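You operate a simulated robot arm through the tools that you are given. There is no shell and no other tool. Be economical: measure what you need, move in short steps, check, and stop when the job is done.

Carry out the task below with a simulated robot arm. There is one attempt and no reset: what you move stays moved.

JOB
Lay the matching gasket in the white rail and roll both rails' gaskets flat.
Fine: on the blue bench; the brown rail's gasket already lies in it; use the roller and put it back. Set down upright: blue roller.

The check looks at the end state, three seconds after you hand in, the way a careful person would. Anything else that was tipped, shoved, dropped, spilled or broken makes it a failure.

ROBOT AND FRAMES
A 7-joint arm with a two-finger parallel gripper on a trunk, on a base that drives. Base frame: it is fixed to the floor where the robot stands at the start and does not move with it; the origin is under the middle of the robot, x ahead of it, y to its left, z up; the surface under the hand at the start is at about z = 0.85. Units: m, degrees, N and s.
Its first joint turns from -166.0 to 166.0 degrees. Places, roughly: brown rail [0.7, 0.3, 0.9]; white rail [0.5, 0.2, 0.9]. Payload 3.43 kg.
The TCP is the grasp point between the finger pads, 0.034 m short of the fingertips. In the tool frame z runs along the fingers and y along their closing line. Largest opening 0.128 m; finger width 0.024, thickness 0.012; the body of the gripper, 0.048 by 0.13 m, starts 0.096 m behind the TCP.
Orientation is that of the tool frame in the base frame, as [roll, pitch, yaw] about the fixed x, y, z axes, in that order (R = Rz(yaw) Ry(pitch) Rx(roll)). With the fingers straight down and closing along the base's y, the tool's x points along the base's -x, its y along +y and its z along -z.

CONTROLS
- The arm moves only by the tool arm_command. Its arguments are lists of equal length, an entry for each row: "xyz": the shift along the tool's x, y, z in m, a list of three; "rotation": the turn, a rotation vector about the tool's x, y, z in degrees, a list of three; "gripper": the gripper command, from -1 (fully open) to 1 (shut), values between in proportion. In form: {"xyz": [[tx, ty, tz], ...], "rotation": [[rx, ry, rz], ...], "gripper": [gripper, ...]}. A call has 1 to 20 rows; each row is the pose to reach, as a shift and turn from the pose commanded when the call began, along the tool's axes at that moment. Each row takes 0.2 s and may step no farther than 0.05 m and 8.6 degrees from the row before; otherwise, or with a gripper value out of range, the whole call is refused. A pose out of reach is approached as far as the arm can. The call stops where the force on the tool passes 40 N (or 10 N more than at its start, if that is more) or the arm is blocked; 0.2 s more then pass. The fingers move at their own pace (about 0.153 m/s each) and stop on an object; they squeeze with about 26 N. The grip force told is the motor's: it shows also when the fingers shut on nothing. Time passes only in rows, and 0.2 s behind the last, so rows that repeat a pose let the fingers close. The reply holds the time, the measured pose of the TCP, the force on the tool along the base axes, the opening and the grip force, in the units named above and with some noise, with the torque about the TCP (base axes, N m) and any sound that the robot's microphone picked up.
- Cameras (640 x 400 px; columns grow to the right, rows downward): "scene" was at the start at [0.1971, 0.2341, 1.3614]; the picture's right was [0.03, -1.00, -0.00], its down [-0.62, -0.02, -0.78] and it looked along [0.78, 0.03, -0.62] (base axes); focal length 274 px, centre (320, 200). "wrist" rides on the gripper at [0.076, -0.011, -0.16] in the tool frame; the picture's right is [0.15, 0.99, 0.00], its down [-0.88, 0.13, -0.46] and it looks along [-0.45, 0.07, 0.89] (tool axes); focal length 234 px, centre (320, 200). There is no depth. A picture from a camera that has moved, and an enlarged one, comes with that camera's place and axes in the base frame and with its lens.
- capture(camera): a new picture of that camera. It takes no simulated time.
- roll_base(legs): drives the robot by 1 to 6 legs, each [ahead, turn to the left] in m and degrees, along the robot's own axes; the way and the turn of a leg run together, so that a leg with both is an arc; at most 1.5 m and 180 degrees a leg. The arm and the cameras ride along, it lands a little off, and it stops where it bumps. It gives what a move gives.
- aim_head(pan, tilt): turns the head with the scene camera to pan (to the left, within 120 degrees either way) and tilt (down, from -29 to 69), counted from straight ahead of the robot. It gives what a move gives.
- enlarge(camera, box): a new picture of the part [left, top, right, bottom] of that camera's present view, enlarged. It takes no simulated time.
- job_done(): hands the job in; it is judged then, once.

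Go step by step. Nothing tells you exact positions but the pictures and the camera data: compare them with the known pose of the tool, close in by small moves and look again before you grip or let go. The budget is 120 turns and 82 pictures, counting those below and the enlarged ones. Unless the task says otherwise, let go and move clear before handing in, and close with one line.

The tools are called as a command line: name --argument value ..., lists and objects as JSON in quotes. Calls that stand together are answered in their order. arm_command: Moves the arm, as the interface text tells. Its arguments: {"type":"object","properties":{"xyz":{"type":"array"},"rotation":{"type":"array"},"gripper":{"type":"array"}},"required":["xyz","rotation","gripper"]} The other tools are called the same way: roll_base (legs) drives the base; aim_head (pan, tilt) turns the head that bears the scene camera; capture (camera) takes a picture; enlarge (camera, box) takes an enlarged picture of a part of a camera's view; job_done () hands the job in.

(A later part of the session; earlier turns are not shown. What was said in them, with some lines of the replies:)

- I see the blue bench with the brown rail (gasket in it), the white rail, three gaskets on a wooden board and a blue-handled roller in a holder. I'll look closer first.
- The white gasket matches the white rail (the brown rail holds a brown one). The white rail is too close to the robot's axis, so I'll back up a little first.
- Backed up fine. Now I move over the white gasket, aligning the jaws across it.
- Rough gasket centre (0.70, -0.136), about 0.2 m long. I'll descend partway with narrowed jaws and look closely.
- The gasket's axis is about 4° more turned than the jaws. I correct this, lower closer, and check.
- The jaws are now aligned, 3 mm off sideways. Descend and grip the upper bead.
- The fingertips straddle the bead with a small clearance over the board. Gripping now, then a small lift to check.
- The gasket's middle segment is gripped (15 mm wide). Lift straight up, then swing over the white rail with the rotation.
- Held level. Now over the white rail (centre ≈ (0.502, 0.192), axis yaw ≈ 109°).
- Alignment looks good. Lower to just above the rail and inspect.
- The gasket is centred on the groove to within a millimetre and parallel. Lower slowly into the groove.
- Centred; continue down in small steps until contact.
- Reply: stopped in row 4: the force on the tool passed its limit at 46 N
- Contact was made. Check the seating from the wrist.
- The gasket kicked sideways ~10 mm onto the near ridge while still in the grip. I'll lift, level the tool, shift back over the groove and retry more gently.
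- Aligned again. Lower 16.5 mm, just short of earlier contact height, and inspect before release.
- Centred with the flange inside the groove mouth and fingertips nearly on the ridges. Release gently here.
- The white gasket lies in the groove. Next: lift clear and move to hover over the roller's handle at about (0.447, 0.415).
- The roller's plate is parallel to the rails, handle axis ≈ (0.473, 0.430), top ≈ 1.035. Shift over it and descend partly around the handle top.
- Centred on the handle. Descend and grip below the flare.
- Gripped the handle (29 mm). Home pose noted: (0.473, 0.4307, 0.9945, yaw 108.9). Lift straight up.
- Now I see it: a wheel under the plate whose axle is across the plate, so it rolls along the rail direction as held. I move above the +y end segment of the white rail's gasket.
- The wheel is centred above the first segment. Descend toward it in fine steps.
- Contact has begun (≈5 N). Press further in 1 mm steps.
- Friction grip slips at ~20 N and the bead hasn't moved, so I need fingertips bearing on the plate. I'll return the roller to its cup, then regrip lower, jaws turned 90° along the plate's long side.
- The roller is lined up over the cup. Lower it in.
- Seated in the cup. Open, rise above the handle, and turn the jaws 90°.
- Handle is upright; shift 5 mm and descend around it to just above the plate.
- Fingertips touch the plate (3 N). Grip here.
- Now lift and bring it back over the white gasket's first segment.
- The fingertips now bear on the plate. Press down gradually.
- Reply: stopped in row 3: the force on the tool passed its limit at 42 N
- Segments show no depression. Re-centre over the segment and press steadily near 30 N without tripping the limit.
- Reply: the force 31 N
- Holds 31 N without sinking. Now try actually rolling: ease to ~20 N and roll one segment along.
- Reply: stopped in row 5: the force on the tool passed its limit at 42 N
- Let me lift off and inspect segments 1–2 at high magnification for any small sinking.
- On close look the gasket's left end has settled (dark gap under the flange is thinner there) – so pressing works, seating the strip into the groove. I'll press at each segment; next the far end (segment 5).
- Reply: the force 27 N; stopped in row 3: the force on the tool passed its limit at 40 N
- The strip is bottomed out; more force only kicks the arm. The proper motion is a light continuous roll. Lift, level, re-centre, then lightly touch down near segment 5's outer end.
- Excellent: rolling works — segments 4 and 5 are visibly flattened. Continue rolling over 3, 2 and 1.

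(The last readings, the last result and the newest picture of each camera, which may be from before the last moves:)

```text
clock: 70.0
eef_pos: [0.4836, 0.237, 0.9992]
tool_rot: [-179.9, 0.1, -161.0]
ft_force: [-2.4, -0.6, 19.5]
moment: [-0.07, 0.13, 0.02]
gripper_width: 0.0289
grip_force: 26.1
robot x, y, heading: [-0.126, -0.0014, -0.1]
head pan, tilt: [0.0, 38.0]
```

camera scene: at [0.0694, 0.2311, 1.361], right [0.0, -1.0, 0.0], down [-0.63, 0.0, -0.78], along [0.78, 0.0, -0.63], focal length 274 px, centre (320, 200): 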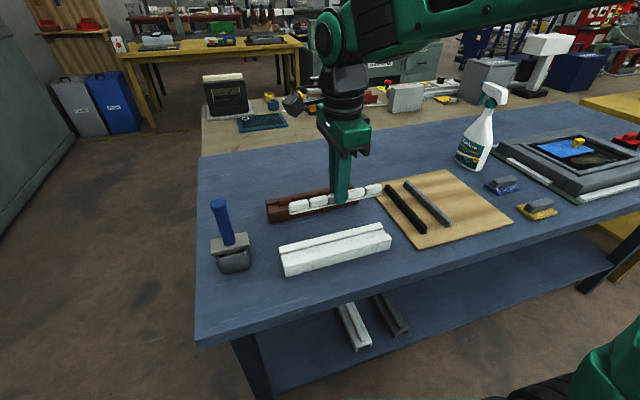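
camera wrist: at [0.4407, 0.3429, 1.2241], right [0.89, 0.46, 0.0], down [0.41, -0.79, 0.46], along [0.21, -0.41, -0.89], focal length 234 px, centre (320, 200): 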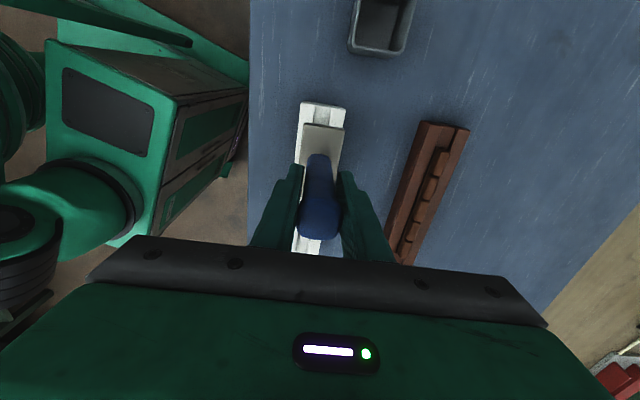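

arm_command --xyz '[[0, 0.0, -0.0006], [0, 0.005, -0.0006], [0, 0.01, -0.0006], [0, 0.015, -0.0006], [0, 0.02, -0.0006], [0, 0.025, -0.0006], [0, 0.03, -0.0006], [0, 0.035, -0.0006], [0, 0.04, -0.0006], [0, 0.045, -0.0006], [0, 0.05, -0.0006]]' --rotation '[[0, 0, 0], [0, 0, 0], [0, 0, 0], [0, 0, 0], [0, 0, 0], [0, 0, 0], [0, 0, 0], [0, 0, 0], [0, 0, 0], [0, 0, 0], [0, 0, 0]]' --gripper '[1, 1, 1, 1, 1, 1, 1, 1, 1, 1, 1]'

enlarge --camera "scene" --box '[274, 195, 394, 270]'

```text
clock: 72.4
eef_pos: [0.4673, 0.2838, 1.0003]
tool_rot: [180.0, 0.0, -161.1]
ft_force: [0.0, -0.3, -1.5]
moment: [0.03, -0.01, 0.0]
gripper_width: 0.029
grip_force: 25.9
robot x, y, heading: [-0.1271, -0.0073, -0.1]
head pan, tilt: [0.0, 38.0]
```

```text
5.33 times, centred on (334, 232) of scene
camera zoom: at [0.0694, 0.2311, 1.361], right [0.0, -1.0, 0.0], down [-0.63, 0.0, -0.78], along [0.78, 0.0, -0.63], focal length 1458 px, centre (245, 27)
```

zoom: 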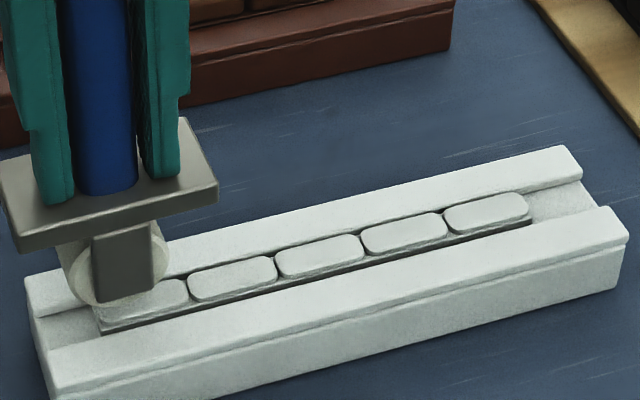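

All five white segments look flat. Lift and move over the brown rail's + end to line up.

arm_command --xyz '[[0, 0, -0.03], [0, 0, -0.06], [-0.045, -0.002, -0.06], [-0.09, -0.004, -0.06], [-0.135, -0.006, -0.06], [-0.179, -0.0075, -0.06], [-0.179, -0.0075, -0.04], [-0.179, -0.0075, -0.03], [-0.179, -0.0075, -0.03]]' --rotation '[[0, 0, 0], [0, 0, 0], [0, 0, 0], [0, 0, 0], [0, 0, 0], [0, 0, 0], [0, 0, 0], [0, 0, 0], [0, 0, 0]]' --gripper '[1, 1, 1, 1, 1, 1, 1, 1, 1]'

enlarge --camera "wrist" --box '[180, 60, 420, 210]'

enlarge --camera "scene" --box '[240, 170, 384, 260]'

```text
clock: 74.4
eef_pos: [0.64, 0.333, 1.0293]
tool_rot: [179.9, 0.0, -161.1]
ft_force: [-0.4, 0.1, -2.0]
moment: [-0.02, -0.05, -0.02]
gripper_width: 0.029
grip_force: 26.0
robot x, y, heading: [-0.1263, -0.0042, -0.1]
head pan, tilt: [0.0, 38.0]
```

```text
2.67 times, centred on (300, 135) of wrist
camera zoom: at [0.5716, 0.2985, 1.1897], right [-0.46, 0.89, 0.0], down [0.79, 0.41, 0.46], along [0.4, 0.21, -0.89], focal length 624 px, centre (373, 373)
```

zoom: 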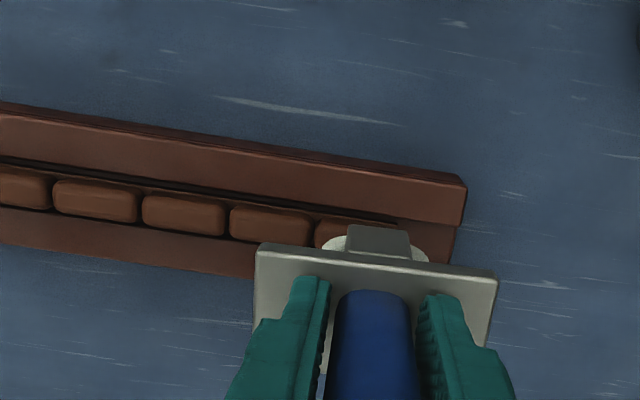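

```text
4.44 times, centred on (312, 215) of scene
camera zoom: at [0.0695, 0.2311, 1.361], right [0.0, -1.0, 0.0], down [-0.63, 0.0, -0.78], along [0.78, 0.0, -0.63], focal length 1215 px, centre (356, 133)
```

zoom: 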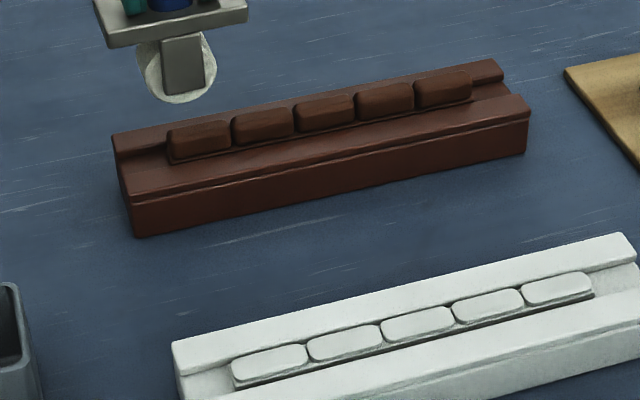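

The white gasket is entirely flat. On the brown rail the wheel is lined up; touch down on its first segment.

arm_command --xyz '[[0.001, -0.006, 0.01], [0.001, -0.006, 0.02], [0.001, -0.006, 0.025], [0.001, -0.006, 0.027], [0.001, -0.006, 0.028]]' --rotation '[[0, 0, 0], [0, 0, 0], [0, 0, 0], [0, 0, 0], [0, 0, 0]]' --gripper '[1, 1, 1, 1, 1]'

```text
clock: 75.6
eef_pos: [0.6409, 0.328, 1.002]
tool_rot: [180.0, -0.1, -161.1]
ft_force: [-0.7, 0.3, -1.8]
moment: [0.0, 0.02, -0.02]
gripper_width: 0.0293
grip_force: 26.6
robot x, y, heading: [-0.1252, -0.0028, 0.2]
head pan, tilt: [0.0, 38.0]
```

arm_command --xyz '[[0, 0, 0.001], [0, 0, 0.0015], [0, 0, 0.002]]' --rotation '[[0, 0, 0], [0, 0, 0], [0, 0, 0]]' --gripper '[1, 1, 1]'

enlarge --camera "scene" --box '[250, 165, 346, 225]'

```text
clock: 76.4
eef_pos: [0.6401, 0.3297, 1.0002]
tool_rot: [179.9, 0.0, -161.2]
ft_force: [0.9, -0.4, -0.5]
moment: [0.01, -0.02, 0.01]
gripper_width: 0.0289
grip_force: 25.6
robot x, y, heading: [-0.1319, -0.0046, 0.1]
head pan, tilt: [0.0, 38.0]
```

```text
6.67 times, centred on (298, 195) of scene
camera zoom: at [0.0694, 0.2311, 1.361], right [0.0, -1.0, 0.0], down [-0.63, 0.0, -0.78], along [0.78, 0.0, -0.63], focal length 1823 px, centre (467, 233)
```

zoom: 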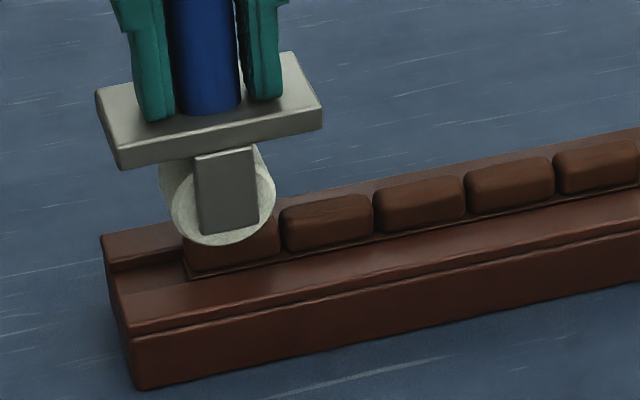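

arm_command --xyz '[[0, 0, 0.0005], [0, 0, 0.001], [0, 0, 0.001]]' --rotation '[[0, 0, 0], [0, 0, 0], [0, 0, 0]]' --gripper '[1, 1, 1]'

```text
clock: 77.2
eef_pos: [0.64, 0.3294, 0.9993]
tool_rot: [180.0, 0.0, -161.1]
ft_force: [0.4, 0.3, 6.6]
moment: [0.0, -0.08, 0.02]
gripper_width: 0.0292
grip_force: 26.2
robot x, y, heading: [-0.1266, 0.0001, 0.0]
head pan, tilt: [0.0, 38.0]
```

arm_command --xyz '[[0, 0.004, 0.0003], [0, 0.008, 0.0003], [0, 0.003, 0.0003], [0, -0.002, 0.0003], [0, -0.007, 0.0003], [0, -0.012, 0.0003], [0, -0.017, 0.0003], [0, -0.022, 0.0003], [0, -0.027, 0.0003], [0, -0.032, 0.0003], [0, -0.037, 0.0003], [0, -0.042, 0.0003]]' --rotation '[[0, 0, 0], [0, 0, 0], [0, 0, 0], [0, 0, 0], [0, 0, 0], [0, 0, 0], [0, 0, 0], [0, 0, 0], [0, 0, 0], [0, 0, 0], [0, 0, 0], [0, 0, 0]]' --gripper '[1, 1, 1, 1, 1, 1, 1, 1, 1, 1, 1, 1]'

```text
clock: 79.8
eef_pos: [0.6541, 0.2892, 0.9988]
tool_rot: [-180.0, 0.0, -161.1]
ft_force: [-0.1, 0.5, 18.1]
moment: [0.08, -0.2, 0.02]
gripper_width: 0.0289
grip_force: 26.3
robot x, y, heading: [-0.127, -0.0037, 0.1]
head pan, tilt: [0.0, 38.0]
```

arm_command --xyz '[[0, 0, -0.0006], [0, -0.005, -0.0006], [0, -0.01, -0.0006], [0, -0.015, -0.0006], [0, -0.02, -0.0006], [0, -0.025, -0.0006], [0, -0.03, -0.0006], [0, -0.035, -0.0006], [0, -0.04, -0.0006]]' --rotation '[[0, 0, 0], [0, 0, 0], [0, 0, 0], [0, 0, 0], [0, 0, 0], [0, 0, 0], [0, 0, 0], [0, 0, 0], [0, 0, 0]]' --gripper '[1, 1, 1, 1, 1, 1, 1, 1, 1]'

enlarge --camera "scene" --box '[256, 160, 368, 230]'

```text
clock: 81.8
eef_pos: [0.6672, 0.2503, 0.9998]
tool_rot: [-180.0, 0.0, -161.1]
ft_force: [3.2, 1.1, 12.4]
moment: [0.1, -0.31, 0.03]
gripper_width: 0.029
grip_force: 25.6
robot x, y, heading: [-0.1249, -0.0014, -0.0]
head pan, tilt: [0.0, 38.0]
```

```text
5.71 times, centred on (312, 195) of scene
camera zoom: at [0.0691, 0.231, 1.3611], right [0.0, -1.0, 0.0], down [-0.63, 0.0, -0.78], along [0.78, 0.0, -0.63], focal length 1563 px, centre (366, 229)
```

zoom: 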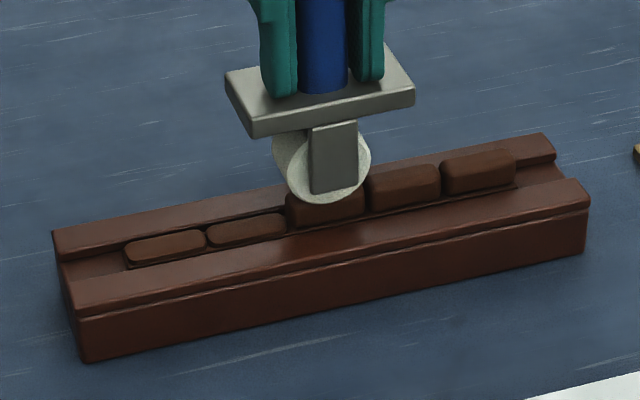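

Segments 1–2 are flat on the brown rail; keep rolling.

arm_command --xyz '[[0, -0.005, 0], [0, -0.01, 0], [0, -0.015, 0], [0, -0.02, 0], [0, -0.025, 0], [0, -0.03, 0], [0, -0.035, 0], [0, -0.04, 0]]' --rotation '[[0, 0, 0], [0, 0, 0], [0, 0, 0], [0, 0, 0], [0, 0, 0], [0, 0, 0], [0, 0, 0], [0, 0, 0]]' --gripper '[1, 1, 1, 1, 1, 1, 1, 1]'

```text
clock: 83.6
eef_pos: [0.6796, 0.212, 0.9991]
tool_rot: [-180.0, 0.0, -161.1]
ft_force: [0.3, 1.2, 19.0]
moment: [0.02, -0.12, 0.0]
gripper_width: 0.0289
grip_force: 25.2
robot x, y, heading: [-0.1261, -0.0015, -0.0]
head pan, tilt: [0.0, 38.0]
```

arm_command --xyz '[[0, 0, -0.0005], [0, -0.005, -0.0005], [0, -0.01, -0.0005], [0, -0.015, -0.0005], [0, -0.02, -0.0005], [0, -0.025, -0.0005], [0, -0.03, -0.0005], [0, -0.035, -0.0005], [0, -0.04, -0.0005], [0, -0.045, -0.0005], [0, -0.05, -0.0005]]' --rotation '[[0, 0, 0], [0, 0, 0], [0, 0, 0], [0, 0, 0], [0, 0, 0], [0, 0, 0], [0, 0, 0], [0, 0, 0], [0, 0, 0], [0, 0, 0], [0, 0, 0]]' --gripper '[1, 1, 1, 1, 1, 1, 1, 1, 1, 1, 1]'

enlarge --camera "scene" --box '[256, 160, 384, 240]'

```text
clock: 86.0
eef_pos: [0.6964, 0.1657, 0.9997]
tool_rot: [-180.0, -0.2, -161.1]
ft_force: [0.2, 0.2, -0.6]
moment: [0.04, 0.01, -0.02]
gripper_width: 0.0288
grip_force: 26.1
robot x, y, heading: [-0.1282, -0.0061, 0.0]
head pan, tilt: [0.0, 38.0]
```

```text
5.00 times, centred on (320, 200) of scene
camera zoom: at [0.0695, 0.2311, 1.361], right [0.0, -1.0, 0.0], down [-0.63, 0.0, -0.78], along [0.78, 0.0, -0.63], focal length 1367 px, centre (320, 200)
```

zoom: 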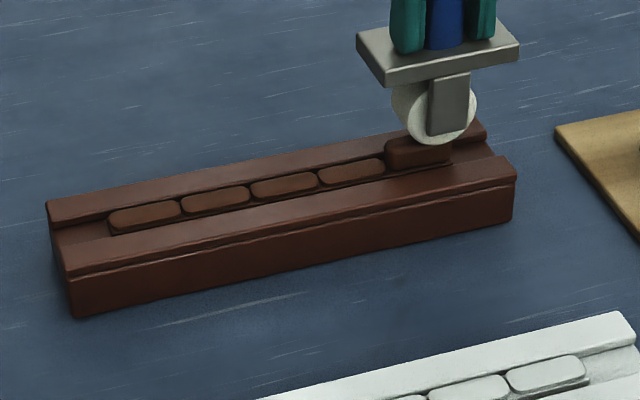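

Segment 5 still looks raised and the force fell off; press slightly more and roll back over it.

arm_command --xyz '[[0, 0, 0.0005], [0, 0.003, 0.0009], [0, 0.006, 0.0009], [0, 0.01, 0.0009], [0, 0.014, 0.0009]]' --rotation '[[0, 0, 0], [0, 0, 0], [0, 0, 0], [0, 0, 0], [0, 0, 0]]' --gripper '[1, 1, 1, 1, 1]'

```text
clock: 87.2
eef_pos: [0.6922, 0.1781, 0.9989]
tool_rot: [-180.0, -0.1, -161.1]
ft_force: [-0.2, 1.0, -0.9]
moment: [0.03, 0.05, 0.0]
gripper_width: 0.029
grip_force: 25.9
robot x, y, heading: [-0.126, -0.002, 0.1]
head pan, tilt: [0.0, 38.0]
```

arm_command --xyz '[[0, 0, -0.02], [0, 0, -0.05], [0, 0, -0.09]]' --rotation '[[0, 0, 0], [0, 0, 0], [0, 0, 0]]' --gripper '[1, 1, 1]'

enlarge --camera "scene" --box '[256, 160, 384, 240]'

```text
clock: 88.0
eef_pos: [0.6912, 0.181, 1.0884]
tool_rot: [-180.0, -0.1, -161.1]
ft_force: [0.3, 0.3, -1.7]
moment: [-0.04, 0.04, 0.0]
gripper_width: 0.0293
grip_force: 26.6
robot x, y, heading: [-0.1309, -0.0031, 0.1]
head pan, tilt: [0.0, 38.0]
```

```text
5.00 times, centred on (320, 200) of scene
camera zoom: at [0.0697, 0.2311, 1.361], right [0.0, -1.0, 0.0], down [-0.63, 0.0, -0.78], along [0.78, 0.0, -0.63], focal length 1367 px, centre (320, 200)
```

zoom: 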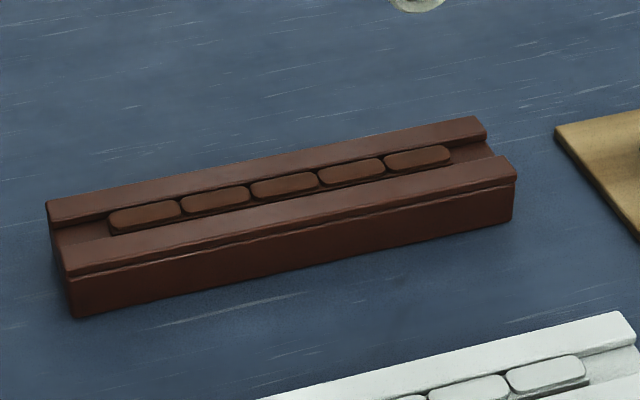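

Both gaskets are flat. Return the roller to above its cup.

arm_command --xyz '[[0.016, 0.0382, 0], [0.032, 0.0764, 0], [0.048, 0.1146, 0], [0.064, 0.1528, 0], [0.08, 0.191, 0], [0.096, 0.2293, 0], [0.112, 0.2675, 0], [0.1278, 0.3057, 0], [0.1278, 0.3057, 0.03], [0.1278, 0.3057, 0.03], [0.1278, 0.3057, 0.03]]' --rotation '[[0, 0, 0], [0, 0, 0], [0, 0, 0], [0, 0, 0], [0, 0, 0], [0, 0, 0], [0, 0, 0], [0, 0, 0], [0, 0, 0], [0, 0, 0], [0, 0, 0]]' --gripper '[1, 1, 1, 1, 1, 1, 1, 1, 1, 1, 1]'

enlarge --camera "scene" --box '[180, 170, 300, 290]'

```text
clock: 90.4
eef_pos: [0.4698, 0.4268, 1.0574]
tool_rot: [-180.0, 0.0, -161.1]
ft_force: [0.6, -0.3, -1.9]
moment: [-0.05, 0.0, -0.02]
gripper_width: 0.0292
grip_force: 25.9
robot x, y, heading: [-0.1306, -0.0031, -0.1]
head pan, tilt: [0.0, 38.0]
```

```text
3.33 times, centred on (240, 230) of scene
camera zoom: at [0.0694, 0.2311, 1.361], right [0.0, -1.0, 0.0], down [-0.63, 0.0, -0.78], along [0.78, 0.0, -0.63], focal length 912 px, centre (587, 100)
```

zoom: 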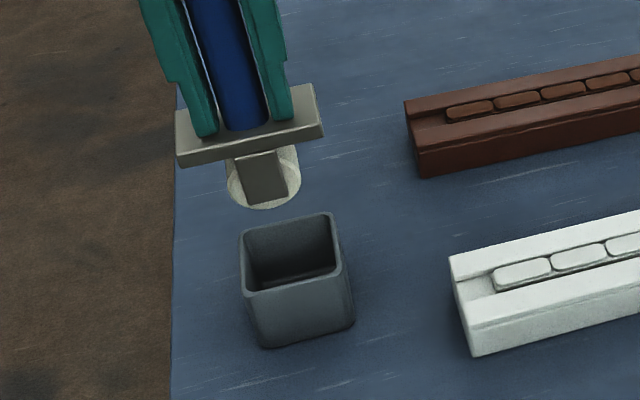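

arm_command --xyz '[[0, 0, 0.015], [-0.001, 0, 0.03], [-0.001, 0, 0.03]]' --rotation '[[0, 0, 0], [0, 0, 0], [0, 0, 0]]' --gripper '[1, 1, 1]'

enlarge --camera "scene" --box '[190, 190, 290, 270]'

```text
clock: 91.2
eef_pos: [0.4712, 0.4287, 1.0283]
tool_rot: [-179.9, 0.0, -161.1]
ft_force: [0.2, 0.4, -1.7]
moment: [0.08, 0.0, 0.03]
gripper_width: 0.0293
grip_force: 26.4
robot x, y, heading: [-0.1274, -0.0005, 0.3]
head pan, tilt: [0.0, 38.0]
```

```text
5.00 times, centred on (240, 230) of scene
camera zoom: at [0.0694, 0.2311, 1.361], right [0.0, -1.0, 0.0], down [-0.63, 0.0, -0.78], along [0.78, 0.0, -0.63], focal length 1367 px, centre (720, 50)
```

zoom: 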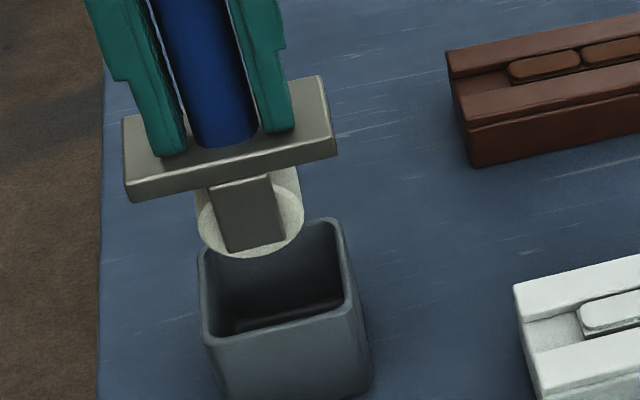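

Aligned. Lower into the cup.

arm_command --xyz '[[0, 0, 0.02], [0, 0, 0.04], [0, 0, 0.055], [0, 0, 0.065], [0, 0, 0.07], [0, 0, 0.072]]' --rotation '[[0, 0, 0], [0, 0, 0], [0, 0, 0], [0, 0, 0], [0, 0, 0], [0, 0, 0]]' --gripper '[1, 1, 1, 1, 1, 1]'

```text
clock: 92.6
eef_pos: [0.4715, 0.4287, 0.9561]
tool_rot: [-180.0, 0.1, -161.2]
ft_force: [0.2, 1.1, -1.2]
moment: [-0.02, -0.01, 0.01]
gripper_width: 0.029
grip_force: 25.9
robot x, y, heading: [-0.1273, -0.0014, -0.2]
head pan, tilt: [0.0, 38.0]
```

arm_command --xyz '[[0, 0, 0.001], [0, 0, 0.0015], [0, 0, 0.002]]' --rotation '[[0, 0, 0], [0, 0, 0], [0, 0, 0]]' --gripper '[1, 1, 1]'

enlarge --camera "scene" --box '[190, 190, 290, 270]'

```text
clock: 93.4
eef_pos: [0.4715, 0.4284, 0.9544]
tool_rot: [-180.0, 0.0, -161.1]
ft_force: [-0.6, -0.1, -2.2]
moment: [-0.01, 0.02, -0.01]
gripper_width: 0.0288
grip_force: 26.2
robot x, y, heading: [-0.1273, -0.0019, -0.1]
head pan, tilt: [0.0, 38.0]
```

```text
5.00 times, centred on (240, 230) of scene
camera zoom: at [0.0694, 0.2311, 1.361], right [0.0, -1.0, 0.0], down [-0.63, 0.0, -0.78], along [0.78, 0.0, -0.63], focal length 1367 px, centre (720, 50)
```

zoom: 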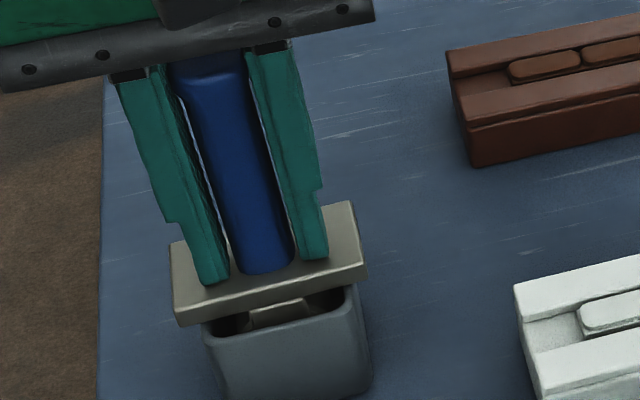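

arm_command --xyz '[[0, 0, 0.001], [0, 0, 0.002], [0, 0, 0.0025]]' --rotation '[[0, 0, 0], [0, 0, 0], [0, 0, 0]]' --gripper '[1, 1, 1]'

```text
clock: 94.2
eef_pos: [0.4724, 0.4271, 0.9529]
tool_rot: [179.9, 0.0, -161.0]
ft_force: [-2.6, -2.0, 11.7]
moment: [-0.07, 0.35, 0.07]
gripper_width: 0.0289
grip_force: 26.5
robot x, y, heading: [-0.1249, -0.0033, -0.1]
head pan, tilt: [0.0, 38.0]
```

Seated (≈13 N). Release gently with jaws opening a little, then rise straight up.

arm_command --xyz '[[0, 0, -0.001], [0, 0, -0.001], [0, 0, -0.001], [0, 0, -0.02], [0, 0, -0.06], [0, 0, -0.1], [0, 0, -0.15], [0, 0, -0.18]]' --rotation '[[0, 0, 0], [0, 0, 0], [0, 0, 0], [0, 0, 0], [0, 0, 0], [0, 0, 0], [0, 0, 0], [0, 0, 0]]' --gripper '[0.4, 0.2, 0.1, 0.0, 0.0, 0.0, 0.0, 0.0]'

capture --camera "scene"

enlarge --camera "scene" --box '[190, 170, 410, 300]'

```text
clock: 96.0
eef_pos: [0.4712, 0.4299, 1.1338]
tool_rot: [180.0, 0.0, -161.2]
ft_force: [0.7, 0.8, -1.0]
moment: [0.03, 0.02, -0.02]
gripper_width: 0.0641
grip_force: 0.1
robot x, y, heading: [-0.1284, -0.002, 0.2]
head pan, tilt: [0.0, 38.0]
```

```text
2 pictures are left
camera scene: at [0.0695, 0.2311, 1.361], right [0.0, -1.0, 0.0], down [-0.63, 0.0, -0.78], along [0.78, 0.0, -0.63], focal length 274 px, centre (320, 200)
```

scene: 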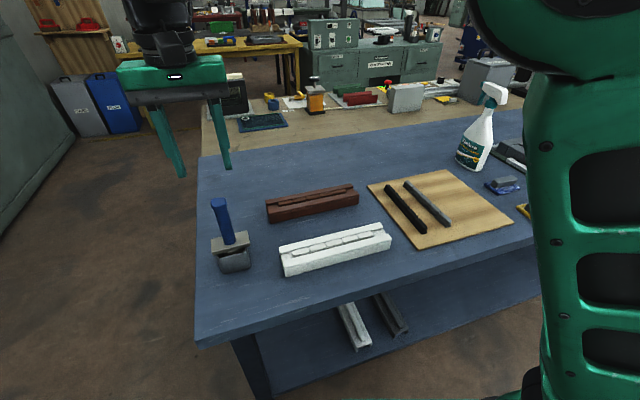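

```text
2.91 times, centred on (300, 235) of scene
camera zoom: at [0.0695, 0.2311, 1.361], right [0.0, -1.0, 0.0], down [-0.63, 0.0, -0.78], along [0.78, 0.0, -0.63], focal length 796 px, centre (378, 98)
```

zoom: 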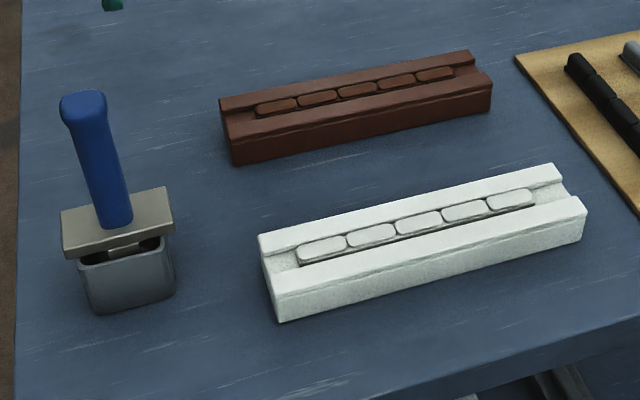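

The white gasket lies flat in the white rail, the brown one is rolled flat too, and the roller stands upright in its cup with the gripper clear. Handing in.

job_done

```text
The job is handed in.
```

The white gasket is laid in the white rail, both rails' gaskets are rolled flat, and the blue roller is back upright in its cup.
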